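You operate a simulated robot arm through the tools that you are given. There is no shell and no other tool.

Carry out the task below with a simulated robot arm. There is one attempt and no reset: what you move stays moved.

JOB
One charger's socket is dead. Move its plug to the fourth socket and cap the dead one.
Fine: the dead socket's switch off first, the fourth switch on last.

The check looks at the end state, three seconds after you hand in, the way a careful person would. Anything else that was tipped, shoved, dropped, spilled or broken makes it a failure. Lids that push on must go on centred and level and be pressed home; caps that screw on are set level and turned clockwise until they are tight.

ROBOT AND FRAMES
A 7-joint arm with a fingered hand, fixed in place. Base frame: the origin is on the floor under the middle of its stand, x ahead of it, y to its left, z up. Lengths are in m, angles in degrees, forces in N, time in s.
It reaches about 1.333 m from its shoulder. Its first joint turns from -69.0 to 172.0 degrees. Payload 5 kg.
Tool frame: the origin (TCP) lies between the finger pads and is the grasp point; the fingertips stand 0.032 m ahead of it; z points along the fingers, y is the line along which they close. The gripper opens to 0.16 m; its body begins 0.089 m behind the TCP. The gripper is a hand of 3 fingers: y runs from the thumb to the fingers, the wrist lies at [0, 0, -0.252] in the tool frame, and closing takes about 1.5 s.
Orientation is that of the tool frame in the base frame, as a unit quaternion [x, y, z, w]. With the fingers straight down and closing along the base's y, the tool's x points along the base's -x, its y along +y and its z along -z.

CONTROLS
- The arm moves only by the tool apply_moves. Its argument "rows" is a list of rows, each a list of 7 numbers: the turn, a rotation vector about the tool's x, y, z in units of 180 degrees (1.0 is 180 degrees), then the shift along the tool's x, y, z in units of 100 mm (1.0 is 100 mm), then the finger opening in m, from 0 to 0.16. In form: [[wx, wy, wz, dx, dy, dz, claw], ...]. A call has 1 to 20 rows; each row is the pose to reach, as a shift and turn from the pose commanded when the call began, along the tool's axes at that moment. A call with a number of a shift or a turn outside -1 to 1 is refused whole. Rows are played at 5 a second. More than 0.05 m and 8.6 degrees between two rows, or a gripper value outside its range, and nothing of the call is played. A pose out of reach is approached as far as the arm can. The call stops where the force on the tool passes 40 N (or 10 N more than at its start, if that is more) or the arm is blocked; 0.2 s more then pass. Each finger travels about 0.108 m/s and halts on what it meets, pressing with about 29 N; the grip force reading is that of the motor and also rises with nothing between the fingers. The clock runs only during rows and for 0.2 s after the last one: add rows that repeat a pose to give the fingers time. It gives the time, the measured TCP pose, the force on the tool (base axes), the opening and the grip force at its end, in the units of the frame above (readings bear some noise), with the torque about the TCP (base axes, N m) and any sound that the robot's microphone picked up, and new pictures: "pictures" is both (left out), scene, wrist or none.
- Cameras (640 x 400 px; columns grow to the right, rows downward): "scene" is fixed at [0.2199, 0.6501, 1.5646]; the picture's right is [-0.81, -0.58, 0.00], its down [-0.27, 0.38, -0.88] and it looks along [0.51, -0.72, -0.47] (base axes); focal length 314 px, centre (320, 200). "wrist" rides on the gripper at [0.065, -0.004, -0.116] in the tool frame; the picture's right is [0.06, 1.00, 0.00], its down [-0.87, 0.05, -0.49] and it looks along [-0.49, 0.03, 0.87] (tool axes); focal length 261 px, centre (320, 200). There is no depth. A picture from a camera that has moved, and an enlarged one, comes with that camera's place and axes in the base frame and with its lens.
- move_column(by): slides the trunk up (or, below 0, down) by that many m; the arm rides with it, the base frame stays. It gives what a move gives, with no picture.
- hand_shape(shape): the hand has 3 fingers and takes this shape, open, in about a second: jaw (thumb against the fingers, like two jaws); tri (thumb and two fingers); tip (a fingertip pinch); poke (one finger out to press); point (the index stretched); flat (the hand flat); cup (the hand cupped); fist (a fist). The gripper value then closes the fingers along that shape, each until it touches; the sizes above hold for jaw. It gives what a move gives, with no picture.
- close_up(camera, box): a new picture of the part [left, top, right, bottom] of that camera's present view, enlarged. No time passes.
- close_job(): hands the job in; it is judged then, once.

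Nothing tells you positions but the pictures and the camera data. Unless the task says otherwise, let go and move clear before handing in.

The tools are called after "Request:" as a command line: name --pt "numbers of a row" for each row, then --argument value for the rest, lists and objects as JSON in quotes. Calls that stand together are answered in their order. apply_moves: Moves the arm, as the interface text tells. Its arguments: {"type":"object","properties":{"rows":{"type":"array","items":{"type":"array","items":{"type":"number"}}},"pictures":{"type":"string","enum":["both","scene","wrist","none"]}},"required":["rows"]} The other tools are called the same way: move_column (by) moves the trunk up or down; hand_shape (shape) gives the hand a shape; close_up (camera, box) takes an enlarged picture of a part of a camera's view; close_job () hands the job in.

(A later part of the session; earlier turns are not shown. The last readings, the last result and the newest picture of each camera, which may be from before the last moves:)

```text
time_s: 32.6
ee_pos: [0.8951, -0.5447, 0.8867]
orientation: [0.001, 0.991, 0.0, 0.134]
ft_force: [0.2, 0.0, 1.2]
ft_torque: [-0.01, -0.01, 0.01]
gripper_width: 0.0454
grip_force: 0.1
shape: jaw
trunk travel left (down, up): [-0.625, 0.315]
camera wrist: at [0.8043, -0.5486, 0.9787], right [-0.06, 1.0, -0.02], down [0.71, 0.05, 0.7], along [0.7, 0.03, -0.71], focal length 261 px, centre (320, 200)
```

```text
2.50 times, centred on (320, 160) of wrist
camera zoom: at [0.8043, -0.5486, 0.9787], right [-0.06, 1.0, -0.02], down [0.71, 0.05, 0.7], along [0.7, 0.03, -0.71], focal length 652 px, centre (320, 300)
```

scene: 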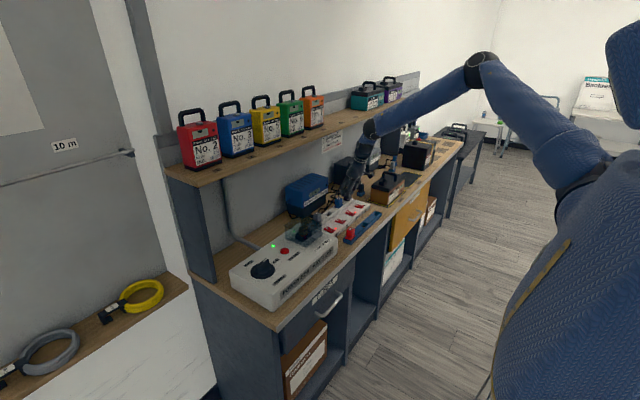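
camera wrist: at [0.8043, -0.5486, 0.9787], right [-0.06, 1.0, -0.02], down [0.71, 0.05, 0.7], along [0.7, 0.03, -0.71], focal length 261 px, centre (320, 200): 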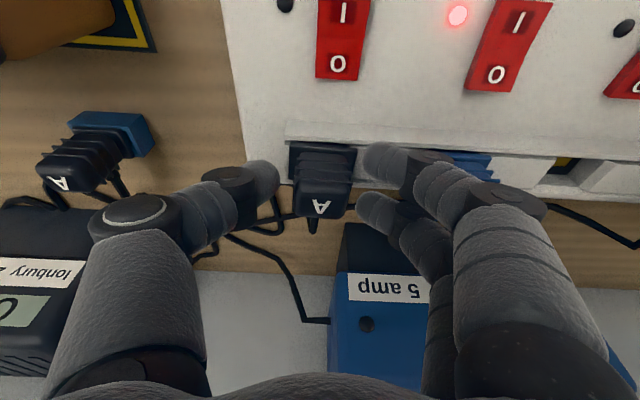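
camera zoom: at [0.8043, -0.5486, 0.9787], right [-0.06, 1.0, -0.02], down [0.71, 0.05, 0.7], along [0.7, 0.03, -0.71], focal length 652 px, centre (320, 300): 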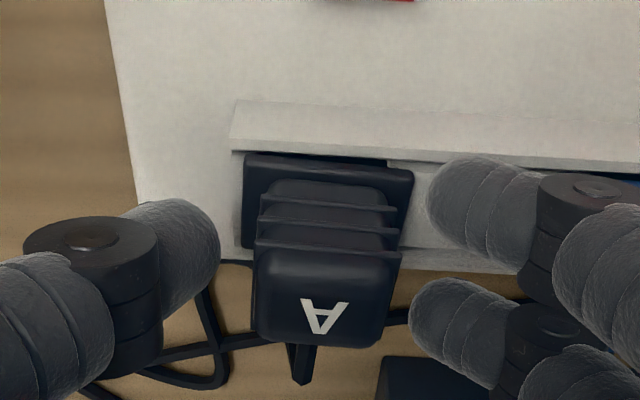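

Released; the plug stands in socket 4. I lift straight up and inspect it.

Request:
apply_moves --pt "0 0 0 -0.0264 0 -0.0965 0.046" --pt "0 0 0 -0.066 0 -0.241 0.046" --pt "0 0 0 -0.132 0 -0.482 0.06" --pt "0 0 0 -0.2 0 -0.72 0.1" --pt "0 0 0 -0.2 0 -0.85 0.16" --pt "0 0 0 -0.2 0 -0.85 0.16" --pictures "both"

Request:
close_up --camera "wrist" --box '[240, 80, 400, 180]'

Request:
close_up --camera "scene" --box '[312, 170, 376, 222]'

```text
time_s: 34.0
ee_pos: [0.8934, -0.5453, 0.974]
orientation: [0.001, 0.991, -0.001, 0.133]
ft_force: [1.0, 0.0, 0.9]
ft_torque: [0.0, 0.0, 0.0]
gripper_width: 0.1598
grip_force: 0.0
shape: jaw
trunk travel left (down, up): [-0.625, 0.315]
camera wrist: at [0.8017, -0.5487, 1.066], right [-0.06, 1.0, -0.02], down [0.71, 0.05, 0.7], along [0.7, 0.03, -0.71], focal length 261 px, centre (320, 200)
```

scene: 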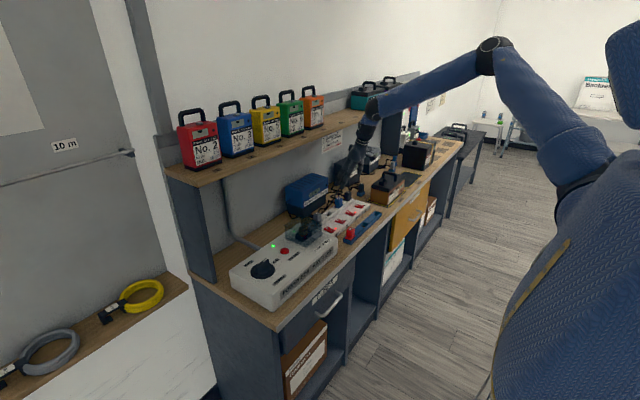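
wrist: 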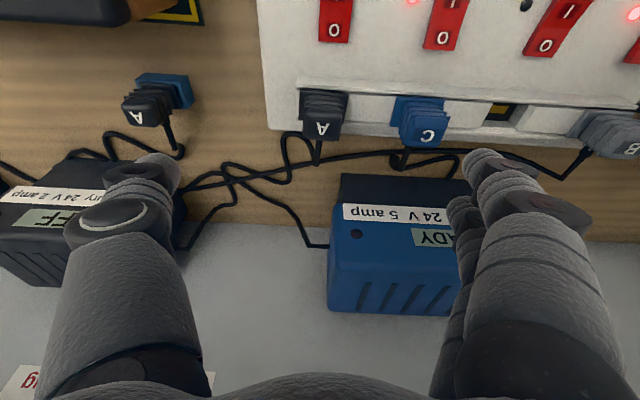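

```text
4.00 times, centred on (320, 130) of wrist
camera zoom: at [0.8017, -0.5487, 1.066], right [-0.06, 1.0, -0.02], down [0.71, 0.05, 0.7], along [0.7, 0.03, -0.71], focal length 1043 px, centre (320, 480)
```

zoom: 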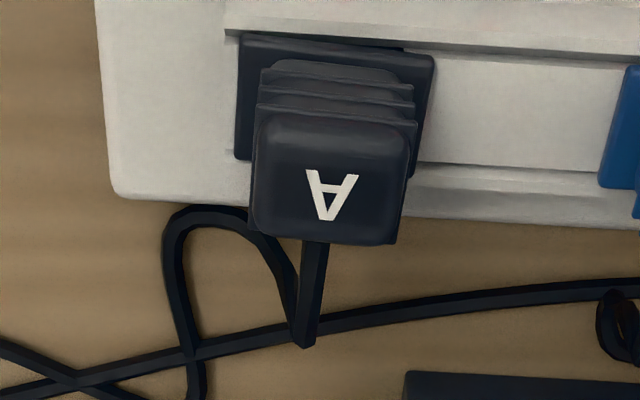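

```text
7.69 times, centred on (344, 196) of scene
camera zoom: at [0.2199, 0.6501, 1.5646], right [-0.81, -0.58, 0.0], down [-0.27, 0.38, -0.88], along [0.51, -0.72, -0.47], focal length 2419 px, centre (135, 231)
```

zoom: 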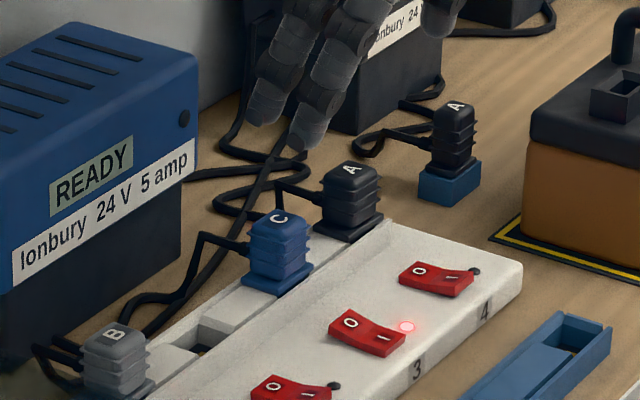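

Let me compare plug A's seating against plug C at higher zoom.

Request:
close_up --camera "scene" --box '[328, 188, 360, 210]'

Request:
close_up --camera "wrist" --box '[290, 80, 460, 160]'

```text
16.00 times, centred on (344, 199) of scene
camera zoom: at [0.2199, 0.6501, 1.5646], right [-0.81, -0.58, 0.0], down [-0.27, 0.38, -0.88], along [0.51, -0.72, -0.47], focal length 5032 px, centre (-64, 216)
```

zoom: 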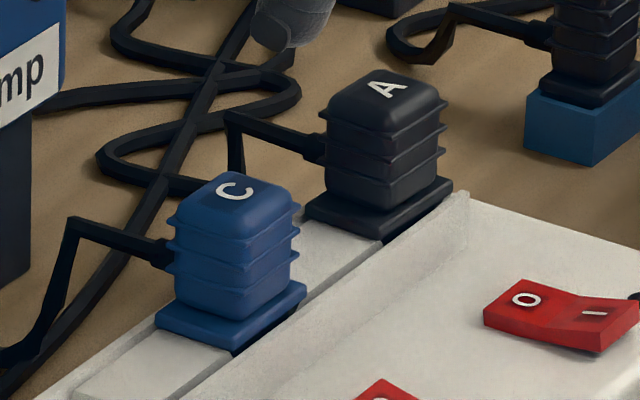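

```text
3.76 times, centred on (375, 120) of wrist
camera zoom: at [0.8017, -0.5487, 1.066], right [-0.06, 1.0, -0.02], down [0.71, 0.05, 0.7], along [0.7, 0.03, -0.71], focal length 981 px, centre (113, 501)
```

zoom: 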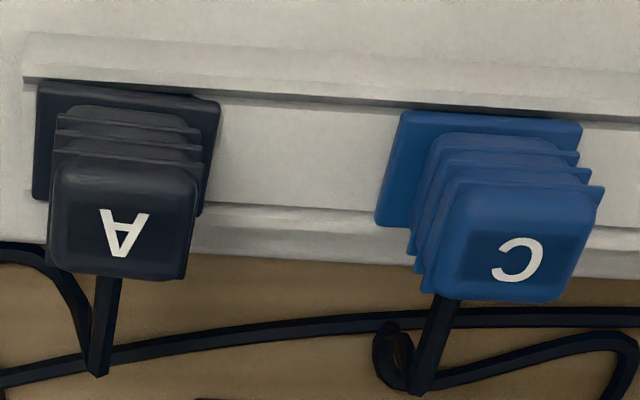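

Plug A is level and flush like plug C. Next is the red cap: I move to a vertical pose in front to look at the tray and its surroundings.

Request:
apply_moves --pt "0 0.02 0 0.2 0.2 -0.15 0.16" --pt "0 0.04 0 0.45 0.45 -0.3 0.16" --pt "0 0.06 0 0.75 0.7 -0.4 0.16" --pt "0 0.085 0 0.99 0.99 -0.5 0.16" --pictures "none"

Request:
apply_moves --pt "0 0 0 0.2 0.3 0 0.16" --pt "0 0 0 0.4 0.7 0 0.16" --pt "0 0 0 0.7 0.99 0 0.16" --pt "0 0 0 0.95 0.99 0 0.16" --pt "0 0 0 0.95 0.99 0 0.16" --pictures "both"

```text
time_s: 35.0
ee_pos: [0.784, -0.4444, 0.9973]
orientation: [0.001, 1.0, -0.001, 0.001]
ft_force: [-0.2, 0.7, -0.2]
ft_torque: [-0.02, -0.04, 0.01]
gripper_width: 0.1601
grip_force: 0.1
shape: jaw
trunk travel left (down, up): [-0.625, 0.315]
```

```text
time_s: 36.2
ee_pos: [0.6879, -0.3458, 0.9948]
orientation: [0.001, 1.0, -0.001, 0.001]
ft_force: [0.2, -0.2, 0.2]
ft_torque: [-0.01, 0.01, -0.01]
gripper_width: 0.1599
grip_force: 0.1
shape: jaw
trunk travel left (down, up): [-0.625, 0.315]
camera wrist: at [0.6255, -0.3494, 1.1093], right [-0.06, 1.0, 0.0], down [0.87, 0.05, 0.49], along [0.49, 0.03, -0.87], focal length 261 px, centre (320, 200)
```

scene: 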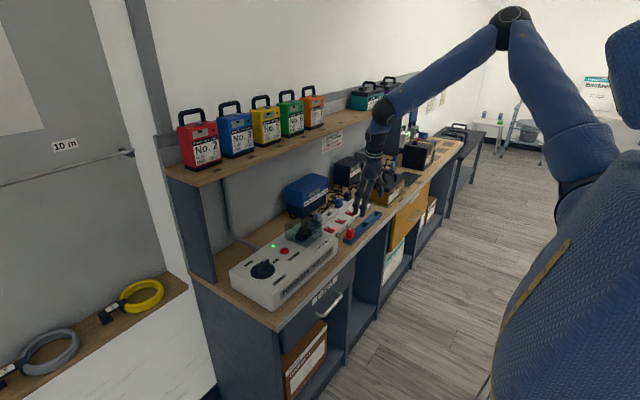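
wrist: 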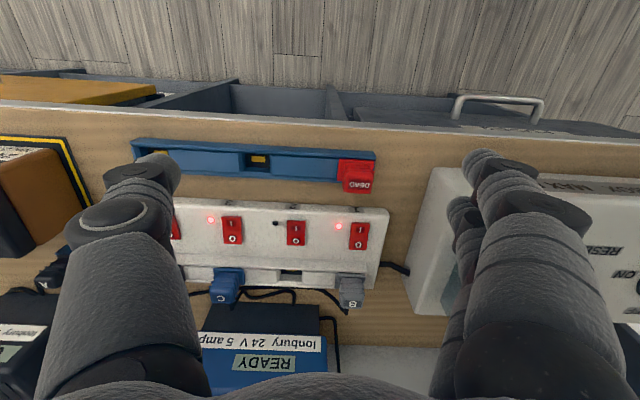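

I zoom in on the cap and the gap to the fuse box.

Request:
close_up --camera "wrist" --box '[300, 120, 460, 220]'

Request:
close_up --camera "scene" --box '[310, 200, 390, 250]'

Request:
close_up --camera "wrist" --box '[120, 120, 300, 220]'

```text
4.00 times, centred on (380, 170) of wrist
camera zoom: at [0.6255, -0.3494, 1.1093], right [-0.06, 1.0, 0.0], down [0.87, 0.05, 0.49], along [0.49, 0.03, -0.87], focal length 1043 px, centre (80, 320)
```

zoom: 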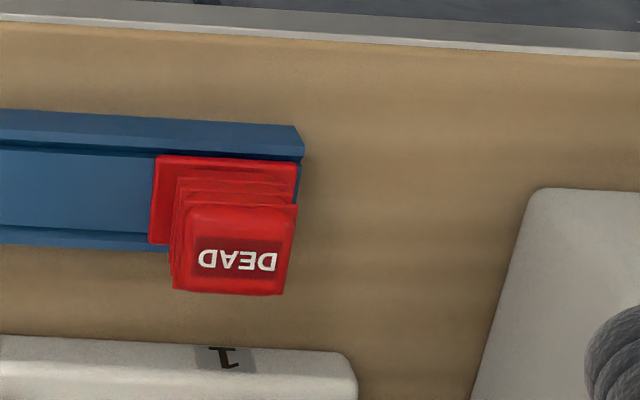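

```text
8.00 times, centred on (350, 225) of scene
camera zoom: at [0.2199, 0.6501, 1.5646], right [-0.81, -0.58, 0.0], down [-0.27, 0.38, -0.88], along [0.51, -0.72, -0.47], focal length 2516 px, centre (80, 0)
```

zoom: 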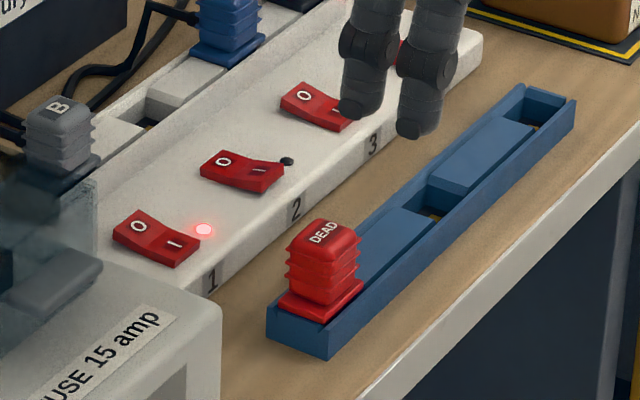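

```text
3.56 times, centred on (210, 170) of wrist
camera zoom: at [0.6255, -0.3494, 1.1093], right [-0.06, 1.0, 0.0], down [0.87, 0.05, 0.49], along [0.49, 0.03, -0.87], focal length 927 px, centre (711, 307)
```

zoom: 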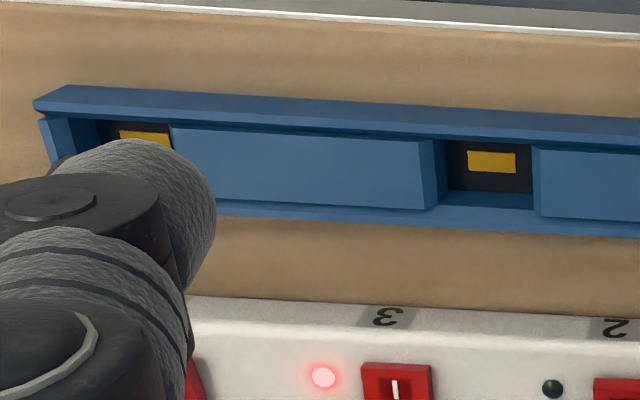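

The cap is at about (0.7435, -0.300), flange near z 0.823, top near 0.857, with roughly 55 mm free to the fuse box. I move above it with the same 15° tilt and a narrowed opening.

Request:
apply_moves --pt "0 -0.02 0 -0.12 0.11 0.1 0.12" --pt "0 -0.045 0 -0.25 0.23 0.25 0.09" --pt "0 -0.07 0 -0.37 0.35 0.45 0.07" --pt "0 -0.085 0 -0.496 0.458 0.65 0.056" --pt "0 -0.085 0 -0.496 0.458 0.748 0.05" --pt "0 -0.085 0 -0.496 0.458 0.748 0.05" --pictures "both"

Request:
close_up --camera "wrist" --box '[200, 80, 440, 240]'

Request:
close_up --camera "scene" --box '[310, 190, 390, 250]'

```text
time_s: 37.6
ee_pos: [0.7404, -0.2996, 0.9207]
orientation: [0.001, 0.991, 0.0, 0.133]
ft_force: [-0.5, 0.2, 0.0]
ft_torque: [0.0, -0.03, 0.0]
gripper_width: 0.0505
grip_force: 0.0
shape: jaw
trunk travel left (down, up): [-0.625, 0.315]
camera wrist: at [0.6484, -0.304, 1.0132], right [-0.06, 1.0, -0.02], down [0.71, 0.05, 0.7], along [0.7, 0.03, -0.71], focal length 261 px, centre (320, 200)
```

scene: 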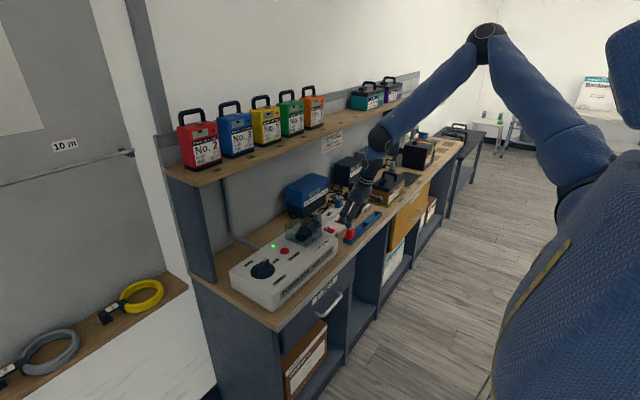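
wrist: 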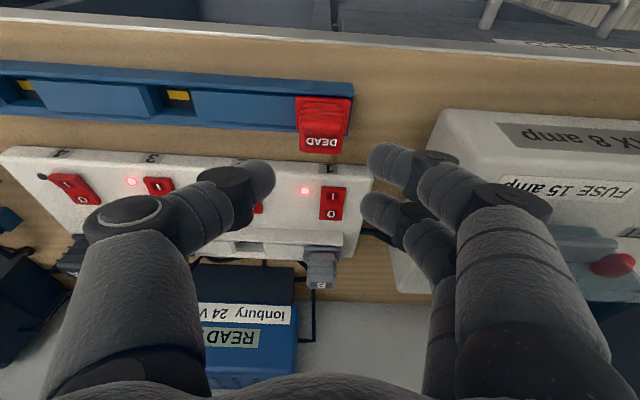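

```text
2.50 times, centred on (320, 160) of wrist
camera zoom: at [0.6484, -0.304, 1.0132], right [-0.06, 1.0, -0.02], down [0.71, 0.05, 0.7], along [0.7, 0.03, -0.71], focal length 652 px, centre (320, 300)
```

zoom: 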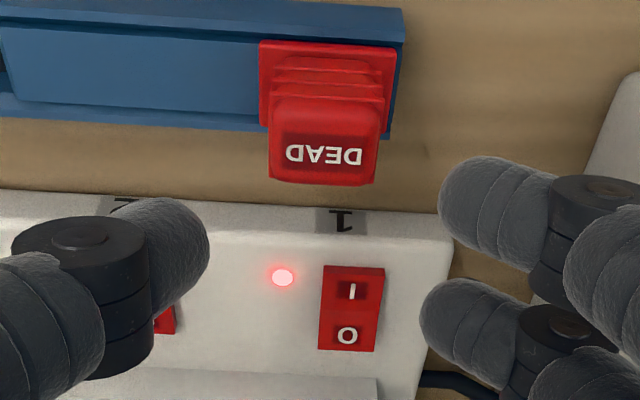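

```text
6.67 times, centred on (350, 220) of scene
camera zoom: at [0.2199, 0.6501, 1.5646], right [-0.81, -0.58, 0.0], down [-0.27, 0.38, -0.88], along [0.51, -0.72, -0.47], focal length 2097 px, centre (120, 67)
```

zoom: 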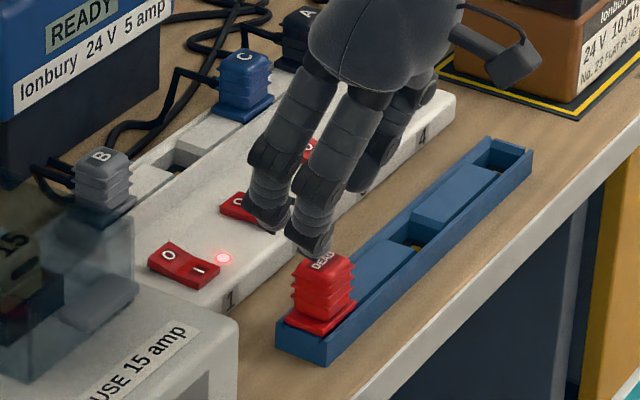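

The cap's centre is confirmed at (0.743, -0.2995). I lower over it with a 46 mm opening.

Request:
apply_moves --pt "0 0 0 0.06 0 0.1 0.046" --pt "0 0 0 0.09 0 0.2 0.046" --pt "0 0 0 0.12 0 0.3 0.046" --pt "0 0 0 0.15 0 0.42 0.046" --pt "0 0 0 0.179 0 0.521 0.046" --pt "0 0 0 0.179 0 0.521 0.046" --pictures "both"

Request:
close_up --camera "wrist" --box '[200, 80, 440, 240]'

Request:
close_up --camera "scene" --box '[310, 190, 390, 250]'

```text
time_s: 39.0
ee_pos: [0.7367, -0.3003, 0.866]
orientation: [0.001, 0.991, 0.0, 0.134]
ft_force: [0.2, -0.1, -0.3]
ft_torque: [0.01, -0.01, 0.02]
gripper_width: 0.0463
grip_force: 0.0
shape: jaw
trunk travel left (down, up): [-0.625, 0.315]
camera wrist: at [0.6442, -0.3045, 0.9584], right [-0.06, 1.0, -0.02], down [0.71, 0.05, 0.7], along [0.7, 0.03, -0.71], focal length 261 px, centre (320, 200)
```

scene: 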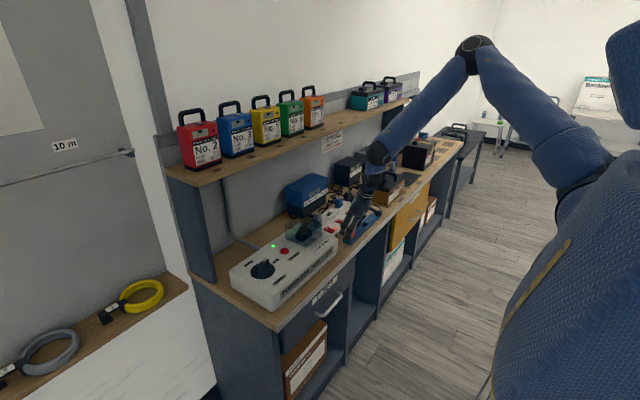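
wrist: 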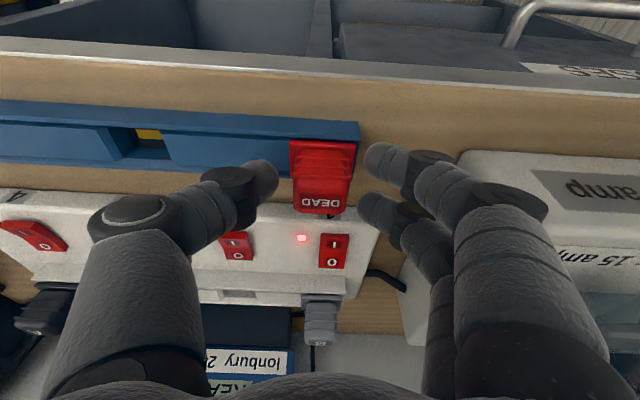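

```text
2.50 times, centred on (320, 160) of wrist
camera zoom: at [0.6442, -0.3045, 0.9584], right [-0.06, 1.0, -0.02], down [0.71, 0.05, 0.7], along [0.7, 0.03, -0.71], focal length 652 px, centre (320, 300)
```

zoom: 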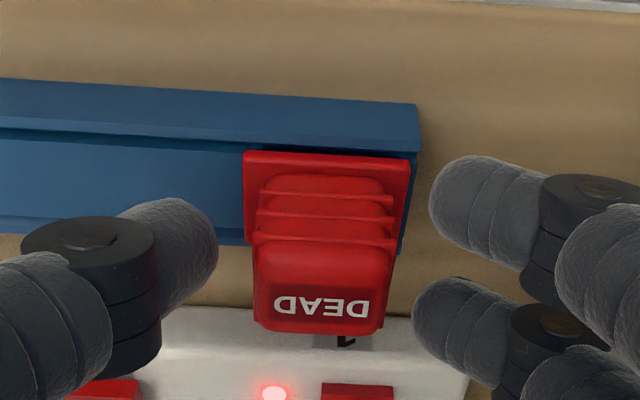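

```text
6.67 times, centred on (350, 220) of scene
camera zoom: at [0.2199, 0.6501, 1.5646], right [-0.81, -0.58, 0.0], down [-0.27, 0.38, -0.88], along [0.51, -0.72, -0.47], focal length 2097 px, centre (120, 67)
```

zoom: 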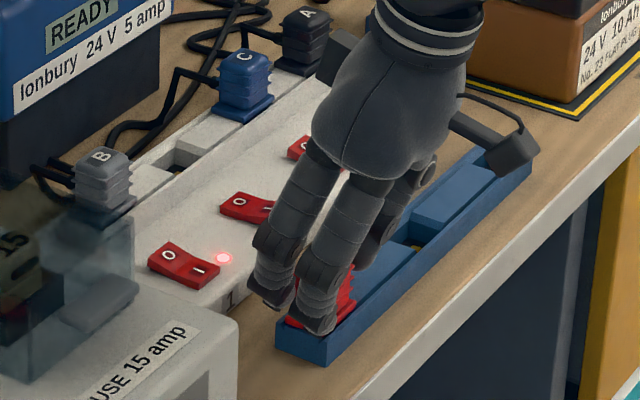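

The cap sits between the fingers almost exactly as plug A did (about 1.3 mm off in y). I fix that and close the grip.

Request:
apply_moves --pt "0 0 0 0 0.013 0 0.046" --pt "0 0 0 0 0.013 0 0.03" --pt "0 0 0 0 0.013 0 0.02" --pt "0 0 0 0 0.013 0 0.0" --pt "0 0 0 0 0.013 0 0.0" --pt "0 0 0 0 0.013 0 0.0" --pictures "none"

Request:
close_up --camera "wrist" --box '[200, 80, 440, 240]'

```text
time_s: 40.4
ee_pos: [0.7367, -0.2998, 0.8663]
orientation: [0.001, 0.991, -0.001, 0.134]
ft_force: [-1.8, -0.3, 0.2]
ft_torque: [-0.01, 0.02, 0.0]
gripper_width: 0.0222
grip_force: 29.2
shape: jaw
trunk travel left (down, up): [-0.625, 0.315]
```

```text
2.50 times, centred on (320, 160) of wrist
camera zoom: at [0.6442, -0.3034, 0.9581], right [-0.06, 1.0, -0.02], down [0.71, 0.05, 0.7], along [0.7, 0.03, -0.71], focal length 652 px, centre (320, 300)
```

zoom: 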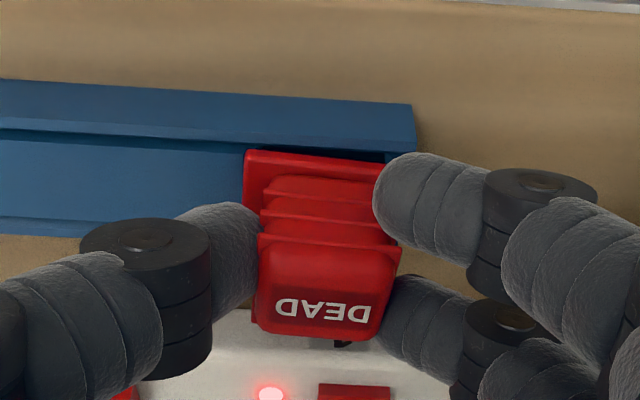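

The cap is gripped but twisted a few degrees in its recess by the finger forces. I lift it slowly, then check its angle in the hand so I can compensate with a small yaw.

Request:
apply_moves --pt "0 0 0 -0.008 0 -0.029 0.0" --pt "0 0 0 -0.016 0 -0.058 0.0" --pt "0 0 0 -0.024 0 -0.087 0.0" --pt "0 0 0 -0.032 0 -0.116 0.0" --pt "0 0 0 -0.053 0 -0.193 0.0" --pt "0 0 0 -0.079 0 -0.289 0.0" --pt "0 0 0 -0.119 0 -0.434 0.0" --pt "0 0 0 -0.158 0 -0.579 0.0" --pt "0 0 0 -0.185 0 -0.675 0.0" --pictures "both"

Request:
close_up --camera "wrist" --box '[200, 80, 440, 240]'

Request:
close_up --camera "scene" --box '[320, 180, 384, 230]'

```text
time_s: 42.4
ee_pos: [0.7349, -0.2994, 0.9372]
orientation: [0.001, 0.991, 0.0, 0.133]
ft_force: [0.3, -1.0, 0.1]
ft_torque: [-0.01, 0.01, 0.0]
gripper_width: 0.0227
grip_force: 29.3
shape: jaw
trunk travel left (down, up): [-0.625, 0.315]
camera wrist: at [0.6439, -0.3029, 1.0289], right [-0.06, 1.0, -0.02], down [0.71, 0.05, 0.7], along [0.7, 0.03, -0.71], focal length 261 px, centre (320, 200)
```

scene: 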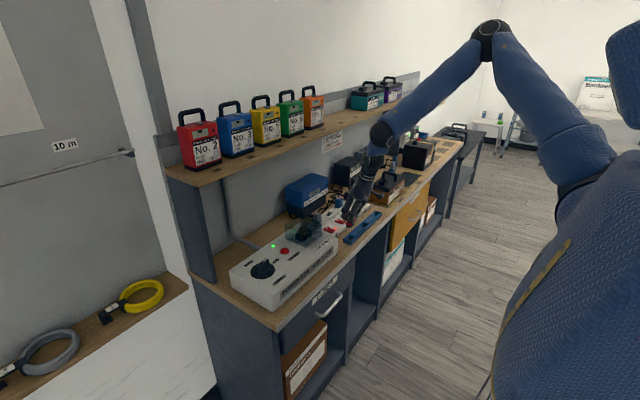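
wrist: 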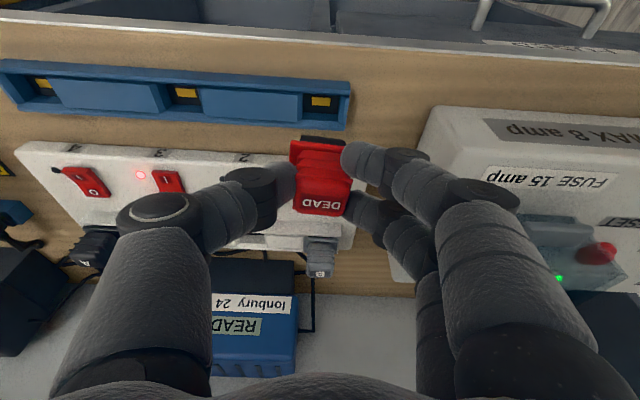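

```text
2.50 times, centred on (320, 160) of wrist
camera zoom: at [0.6439, -0.3029, 1.0289], right [-0.06, 1.0, -0.02], down [0.71, 0.05, 0.7], along [0.7, 0.03, -0.71], focal length 652 px, centre (320, 300)
```

zoom: 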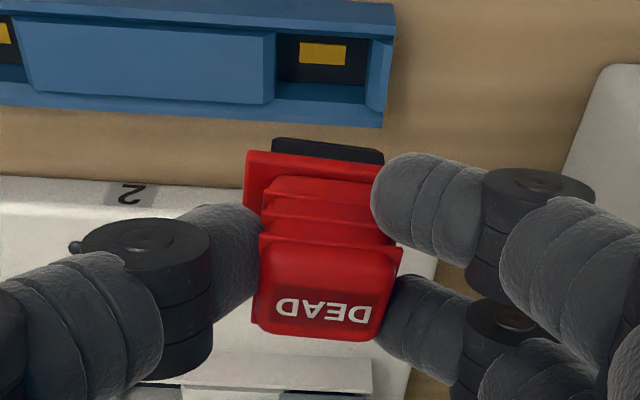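

```text
8.00 times, centred on (352, 205) of scene
camera zoom: at [0.2199, 0.6501, 1.5646], right [-0.81, -0.58, 0.0], down [-0.27, 0.38, -0.88], along [0.51, -0.72, -0.47], focal length 2516 px, centre (64, 160)
```

zoom: 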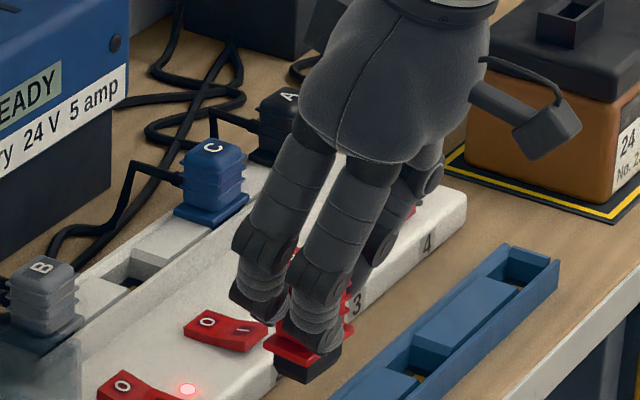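

The tray is undisturbed and the cap is about 5° clockwise in the hand. I raise, move over toward socket 2 and yaw the hand +5° about vertical to square the cap up.

Request:
apply_moves --pt "0 0 0 -0.04 0 -0.145 0.0" --pt "0 0 0 -0.079 0 -0.289 0.0" --pt "-0.002 0 -0.007 -0.28 -0.2 -0.24 0.0" --pt "-0.004 0 -0.014 -0.48 -0.4 -0.18 0.0" --pt "-0.006 0 -0.021 -0.68 -0.6 -0.12 0.0" --pt "-0.0073 0 -0.0268 -0.851 -0.77 -0.078 0.0" --pt "-0.0073 0 -0.0268 -0.851 -0.77 -0.078 0.0" --pictures "both"

Request:
close_up --camera "wrist" --box '[200, 80, 440, 240]'

```text
time_s: 44.0
ee_pos: [0.8166, -0.3771, 0.9674]
orientation: [-0.042, 0.99, 0.005, 0.134]
ft_force: [-0.8, 0.0, -0.6]
ft_torque: [0.04, -0.01, -0.02]
gripper_width: 0.0222
grip_force: 28.8
shape: jaw
trunk travel left (down, up): [-0.625, 0.315]
camera wrist: at [0.7248, -0.3888, 1.0591], right [-0.15, 0.99, -0.02], down [0.7, 0.12, 0.7], along [0.7, 0.09, -0.71], focal length 261 px, centre (320, 200)
```

scene: 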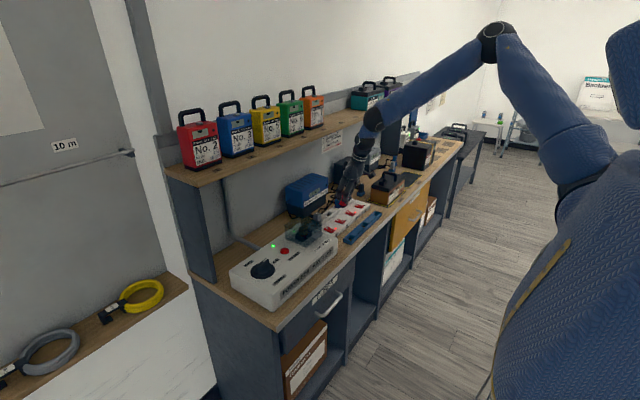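
wrist: 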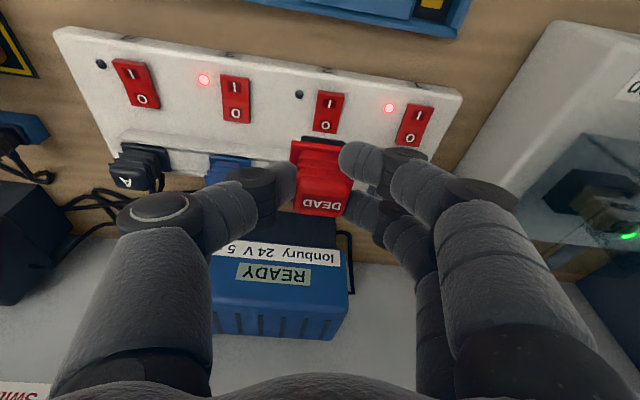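

```text
2.50 times, centred on (320, 160) of wrist
camera zoom: at [0.7248, -0.3888, 1.0591], right [-0.15, 0.99, -0.02], down [0.7, 0.12, 0.7], along [0.7, 0.09, -0.71], focal length 652 px, centre (320, 300)
```

zoom: 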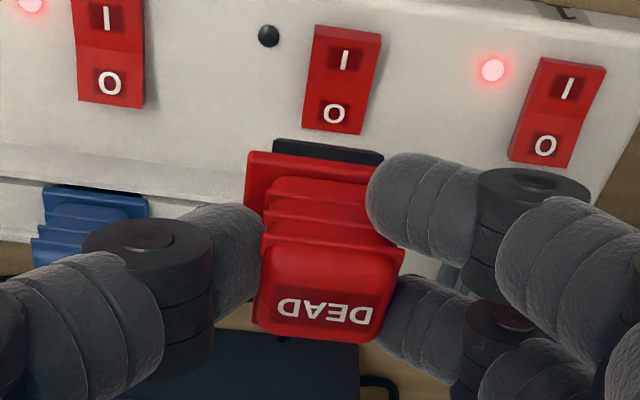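

After the yaw, the cap's edges line up with the strip direction. I move over socket 2 and lower to a hover.

Request:
apply_moves --pt "0 0 0 -0.26 -0.02 0.07 0.0" --pt "0 0 0 -0.52 -0.04 0.14 0.0" --pt "0 0 0 -0.77 -0.059 0.21 0.0" --pt "0 0 0 -0.725 -0.059 0.374 0.0" --pt "0 0 0 -0.68 -0.059 0.538 0.0" --pt "0 0 0 -0.68 -0.059 0.538 0.0" --pictures "both"

Request:
close_up --camera "wrist" --box '[200, 80, 440, 240]'

Request:
close_up --camera "wrist" --box '[270, 80, 370, 160]'

Request:
close_up --camera "scene" --box '[304, 180, 368, 230]'

```text
time_s: 45.4
ee_pos: [0.8949, -0.374, 0.9329]
orientation: [-0.042, 0.99, 0.005, 0.134]
ft_force: [0.0, 0.2, -0.5]
ft_torque: [0.01, 0.02, -0.03]
gripper_width: 0.022
grip_force: 28.9
shape: jaw
trunk travel left (down, up): [-0.625, 0.315]
camera wrist: at [0.805, -0.3868, 1.0255], right [-0.15, 0.99, -0.02], down [0.7, 0.12, 0.7], along [0.7, 0.09, -0.71], focal length 261 px, centre (320, 200)
```

scene: 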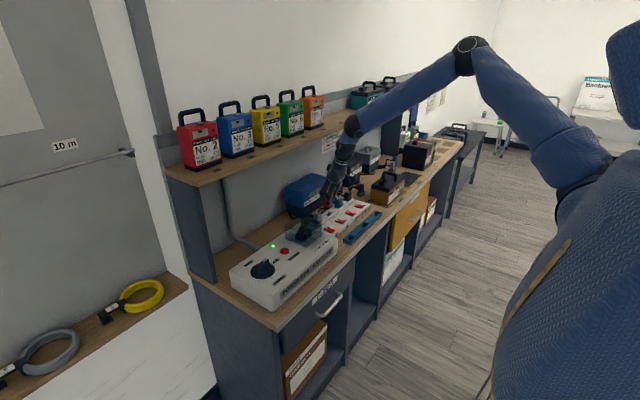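
wrist: 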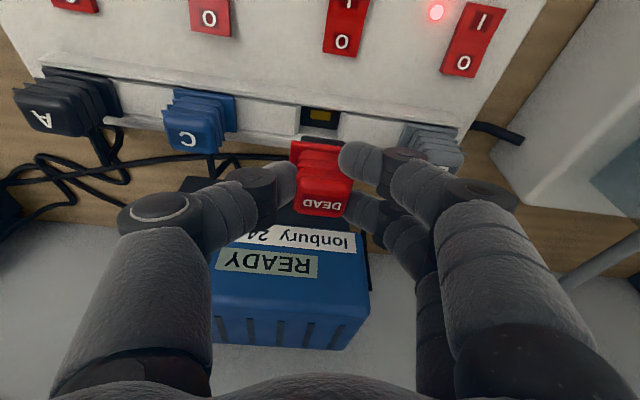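

```text
2.50 times, centred on (320, 160) of wrist
camera zoom: at [0.805, -0.3868, 1.0255], right [-0.15, 0.99, -0.02], down [0.7, 0.12, 0.7], along [0.7, 0.09, -0.71], focal length 652 px, centre (320, 300)
```

zoom: 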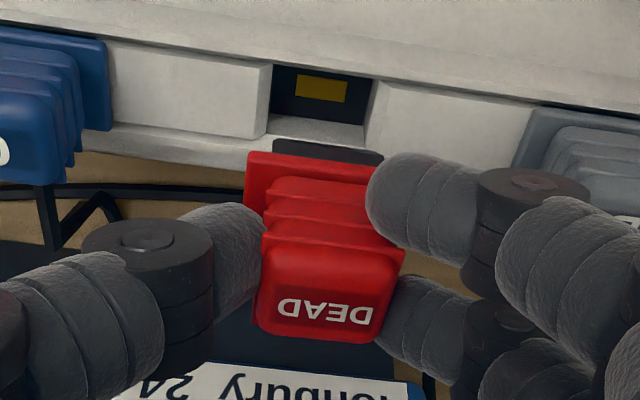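

```text
5.00 times, centred on (320, 120) of wrist
camera zoom: at [0.805, -0.3868, 1.0255], right [-0.15, 0.99, -0.02], down [0.7, 0.12, 0.7], along [0.7, 0.09, -0.71], focal length 1303 px, centre (320, 600)
```

zoom: 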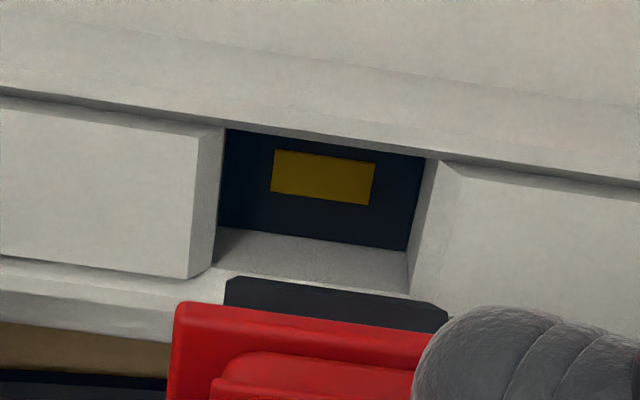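

```text
8.00 times, centred on (336, 205) of scene
camera zoom: at [0.2199, 0.6501, 1.5646], right [-0.81, -0.58, 0.0], down [-0.27, 0.38, -0.88], along [0.51, -0.72, -0.47], focal length 2516 px, centre (192, 160)
```

zoom: 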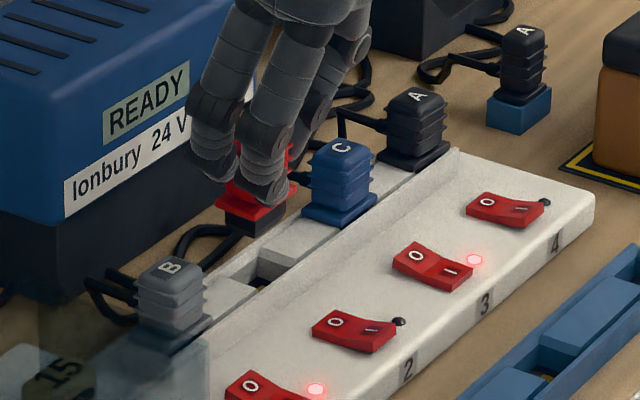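

The cap's skirt is aligned within about 1 mm in y but about 2.7 mm too far in +x. I correct that and lower partway to check.

Request:
apply_moves --pt "0 0 0 0.027 -0.0097 -0.007 0.0" --pt "0 0 0 0.043 -0.0097 0.051 0.0" --pt "0 0 0 0.059 -0.0097 0.109 0.0" --pt "0 0 0 0.064 -0.0097 0.128 0.0" --pt "0 0 0 0.064 -0.0097 0.128 0.0" --pictures "wrist"

Request:
close_up --camera "wrist" --box '[270, 80, 370, 160]'

Request:
close_up --camera "scene" --box '[304, 180, 368, 230]'

```text
time_s: 46.6
ee_pos: [0.8939, -0.3772, 0.9194]
orientation: [-0.042, 0.99, 0.005, 0.134]
ft_force: [0.3, -0.4, -0.9]
ft_torque: [-0.03, -0.01, 0.01]
gripper_width: 0.0221
grip_force: 28.8
shape: jaw
trunk travel left (down, up): [-0.625, 0.315]
camera wrist: at [0.8018, -0.3886, 1.0108], right [-0.15, 0.99, -0.02], down [0.7, 0.12, 0.7], along [0.7, 0.09, -0.71], focal length 261 px, centre (320, 200)
```

wrist: 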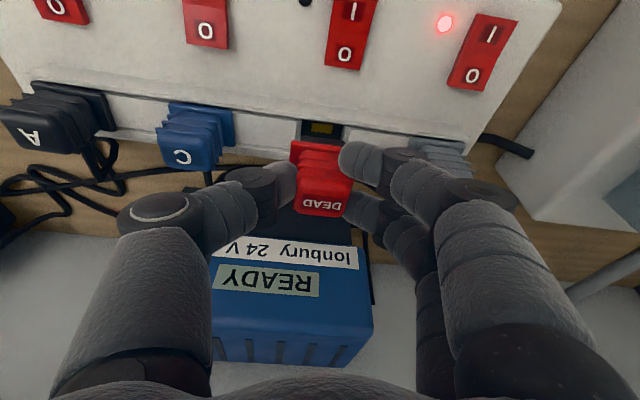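

```text
5.00 times, centred on (320, 120) of wrist
camera zoom: at [0.8018, -0.3886, 1.0108], right [-0.15, 0.99, -0.02], down [0.7, 0.12, 0.7], along [0.7, 0.09, -0.71], focal length 1303 px, centre (320, 600)
```

zoom: 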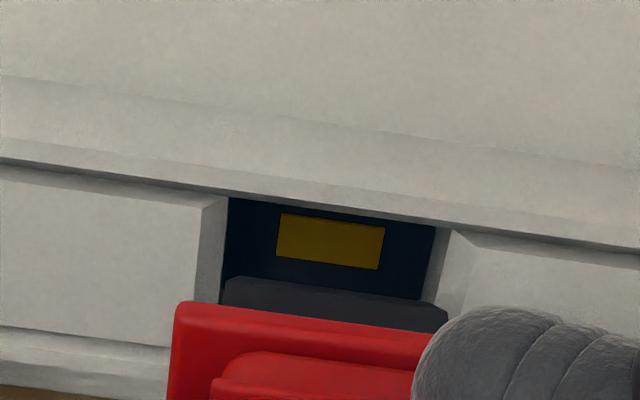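

```text
8.00 times, centred on (336, 205) of scene
camera zoom: at [0.2199, 0.6501, 1.5646], right [-0.81, -0.58, 0.0], down [-0.27, 0.38, -0.88], along [0.51, -0.72, -0.47], focal length 2516 px, centre (192, 160)
```

zoom: 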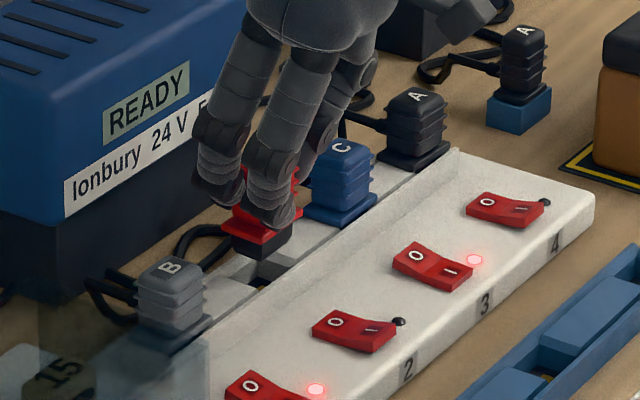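

The cap is now aligned with the recess in both directions. I lower it into socket 2 step by step.

Request:
apply_moves --pt "0 0 0 0.0132 0 0.0482 0.0" --pt "0 0 0 0.0264 0 0.0965 0.0" --pt "0 0 0 0.037 0 0.135 0.0" --pt "0 0 0 0.0475 0 0.1736 0.0" --pt "0 0 0 0.058 0 0.2122 0.0" --pt "0 0 0 0.0633 0 0.2315 0.0" --pictures "wrist"

Request:
close_up --camera "wrist" --box '[200, 80, 440, 240]'

Request:
close_up --camera "scene" --box '[304, 180, 368, 230]'

```text
time_s: 48.0
ee_pos: [0.8924, -0.3771, 0.8947]
orientation: [-0.042, 0.99, 0.004, 0.135]
ft_force: [-0.2, 0.1, 0.0]
ft_torque: [0.04, -0.03, 0.02]
gripper_width: 0.022
grip_force: 28.6
shape: jaw
trunk travel left (down, up): [-0.625, 0.315]
camera wrist: at [0.8021, -0.3887, 0.9865], right [-0.15, 0.99, -0.02], down [0.7, 0.12, 0.7], along [0.7, 0.09, -0.71], focal length 261 px, centre (320, 200)
```

wrist: 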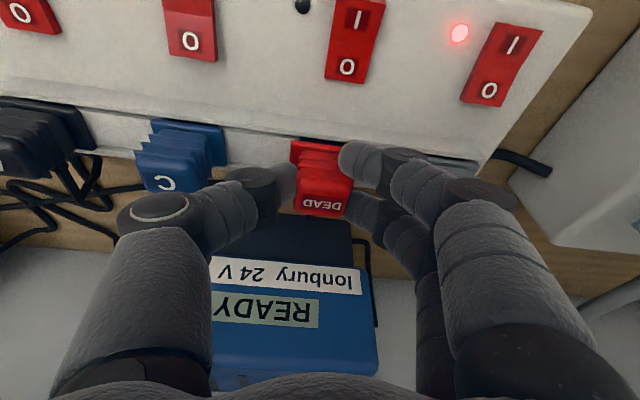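

```text
2.50 times, centred on (320, 160) of wrist
camera zoom: at [0.8021, -0.3887, 0.9865], right [-0.15, 0.99, -0.02], down [0.7, 0.12, 0.7], along [0.7, 0.09, -0.71], focal length 652 px, centre (320, 300)
```

zoom: 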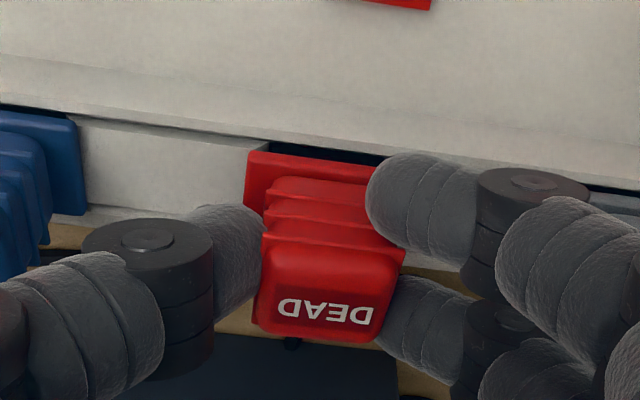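

```text
8.00 times, centred on (336, 205) of scene
camera zoom: at [0.2199, 0.6501, 1.5646], right [-0.81, -0.58, 0.0], down [-0.27, 0.38, -0.88], along [0.51, -0.72, -0.47], focal length 2516 px, centre (192, 160)
```

zoom: 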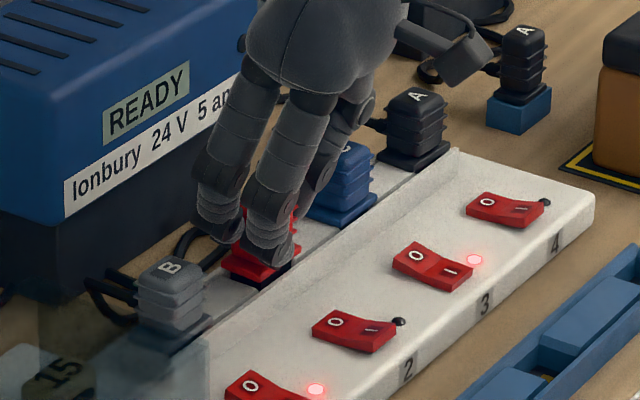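

It slides in freely; a few millimetres remain. I continue down gently until it bottoms.

Request:
apply_moves --pt "0 0 0 0.0053 0 0.0193 0.0" --pt "0 0 0 0.0092 0 0.0338 0.0" --pt "0 0 0 0.0119 0 0.0434 0.0" --pt "0 0 0 0.0145 0 0.0531 0.0" --pictures "wrist"

Request:
close_up --camera "wrist" --box '[200, 80, 440, 240]'

Request:
close_up --camera "scene" --box '[304, 180, 368, 230]'

```text
time_s: 49.0
ee_pos: [0.8933, -0.376, 0.89]
orientation: [-0.043, 0.99, 0.005, 0.135]
ft_force: [-0.9, -1.1, 5.7]
ft_torque: [0.13, 0.01, 0.0]
gripper_width: 0.022
grip_force: 29.3
shape: jaw
trunk travel left (down, up): [-0.625, 0.315]
camera wrist: at [0.8021, -0.3886, 0.9818], right [-0.15, 0.99, -0.02], down [0.7, 0.12, 0.71], along [0.7, 0.09, -0.71], focal length 261 px, centre (320, 200)
```

wrist: 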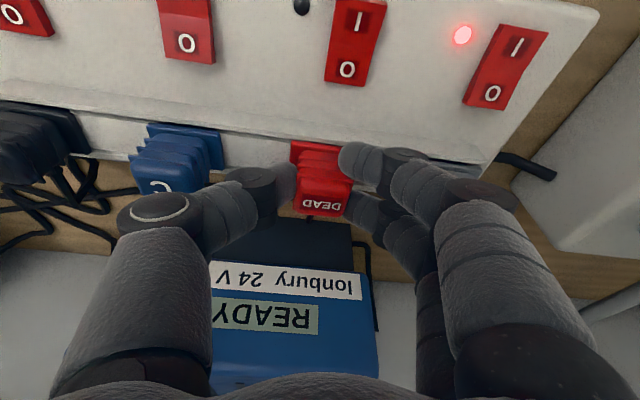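

```text
2.50 times, centred on (320, 160) of wrist
camera zoom: at [0.8021, -0.3886, 0.9818], right [-0.15, 0.99, -0.02], down [0.7, 0.12, 0.71], along [0.7, 0.09, -0.71], focal length 652 px, centre (320, 300)
```

zoom: 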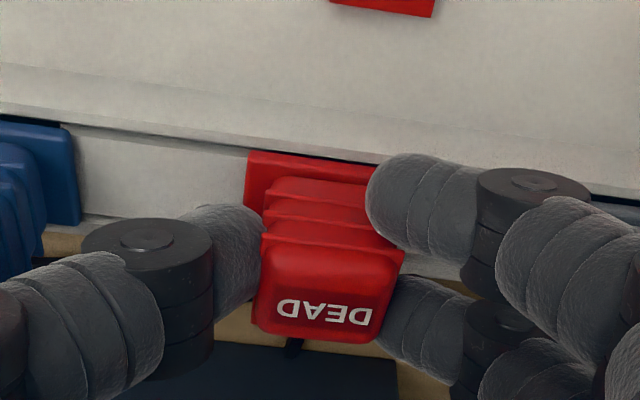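

```text
8.00 times, centred on (336, 205) of scene
camera zoom: at [0.2199, 0.6501, 1.5646], right [-0.81, -0.58, 0.0], down [-0.27, 0.38, -0.88], along [0.51, -0.72, -0.47], focal length 2516 px, centre (192, 160)
```

zoom: 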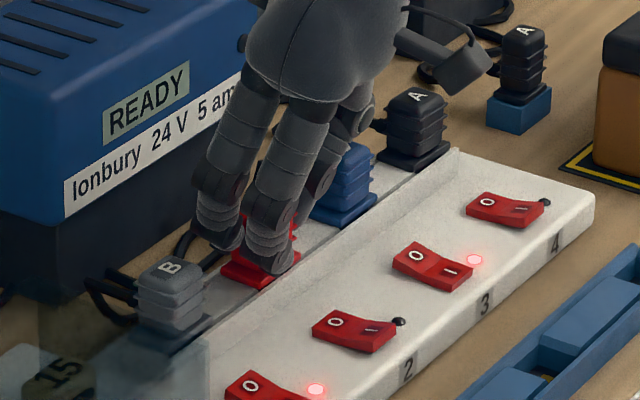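

Contact at 6 N with the flange down. I press it home and then relax.

Request:
apply_moves --pt "0 0 0 0.004 0 0.0145 0.0" --pt "0 0 0 0.0066 0 0.0241 0.0" --pt "0 0 0 0.0066 0 0.0241 0.0" --pictures "none"

Request:
apply_moves --pt "0 0 0 -0.0106 0 -0.0386 0.0" --pt "0 0 0 -0.0106 0 -0.0386 0.0" --pt "0 0 0 -0.0106 0 -0.0386 0.03" --pt "0 0 0 -0.0106 0 -0.0386 0.044" --pt "0 0 0 -0.0106 0 -0.0386 0.044" --pt "0 0 0 -0.0106 0 -0.0386 0.044" --pictures "wrist"

Request:
close_up --camera "wrist" --box '[200, 80, 440, 240]'

```text
time_s: 49.8
ee_pos: [0.8922, -0.3761, 0.8892]
orientation: [-0.042, 0.99, 0.005, 0.135]
ft_force: [3.7, -4.1, 21.2]
ft_torque: [0.17, -0.18, -0.08]
gripper_width: 0.0226
grip_force: 29.4
shape: jaw
trunk travel left (down, up): [-0.625, 0.315]
```

```text
time_s: 51.2
ee_pos: [0.8937, -0.3765, 0.8912]
orientation: [-0.042, 0.99, 0.006, 0.135]
ft_force: [0.0, -0.3, -0.3]
ft_torque: [-0.03, 0.01, -0.03]
gripper_width: 0.0435
grip_force: 0.0
shape: jaw
trunk travel left (down, up): [-0.625, 0.315]
camera wrist: at [0.8019, -0.3885, 0.9827], right [-0.15, 0.99, -0.02], down [0.7, 0.12, 0.7], along [0.7, 0.09, -0.71], focal length 261 px, centre (320, 200)
```

wrist: 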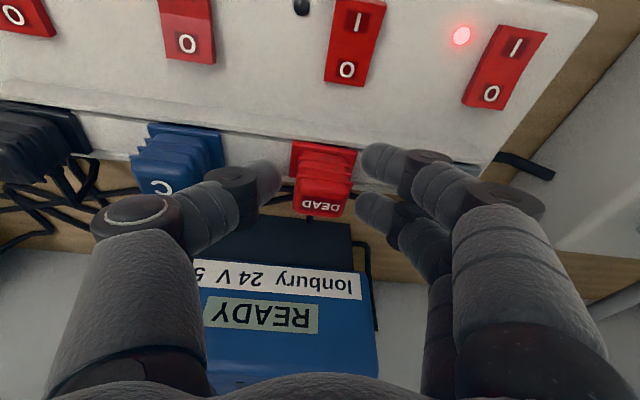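

```text
2.50 times, centred on (320, 160) of wrist
camera zoom: at [0.8019, -0.3885, 0.9827], right [-0.15, 0.99, -0.02], down [0.7, 0.12, 0.7], along [0.7, 0.09, -0.71], focal length 652 px, centre (320, 300)
```

zoom: 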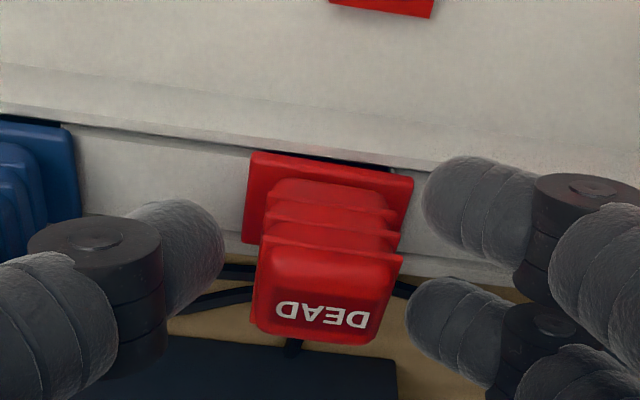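

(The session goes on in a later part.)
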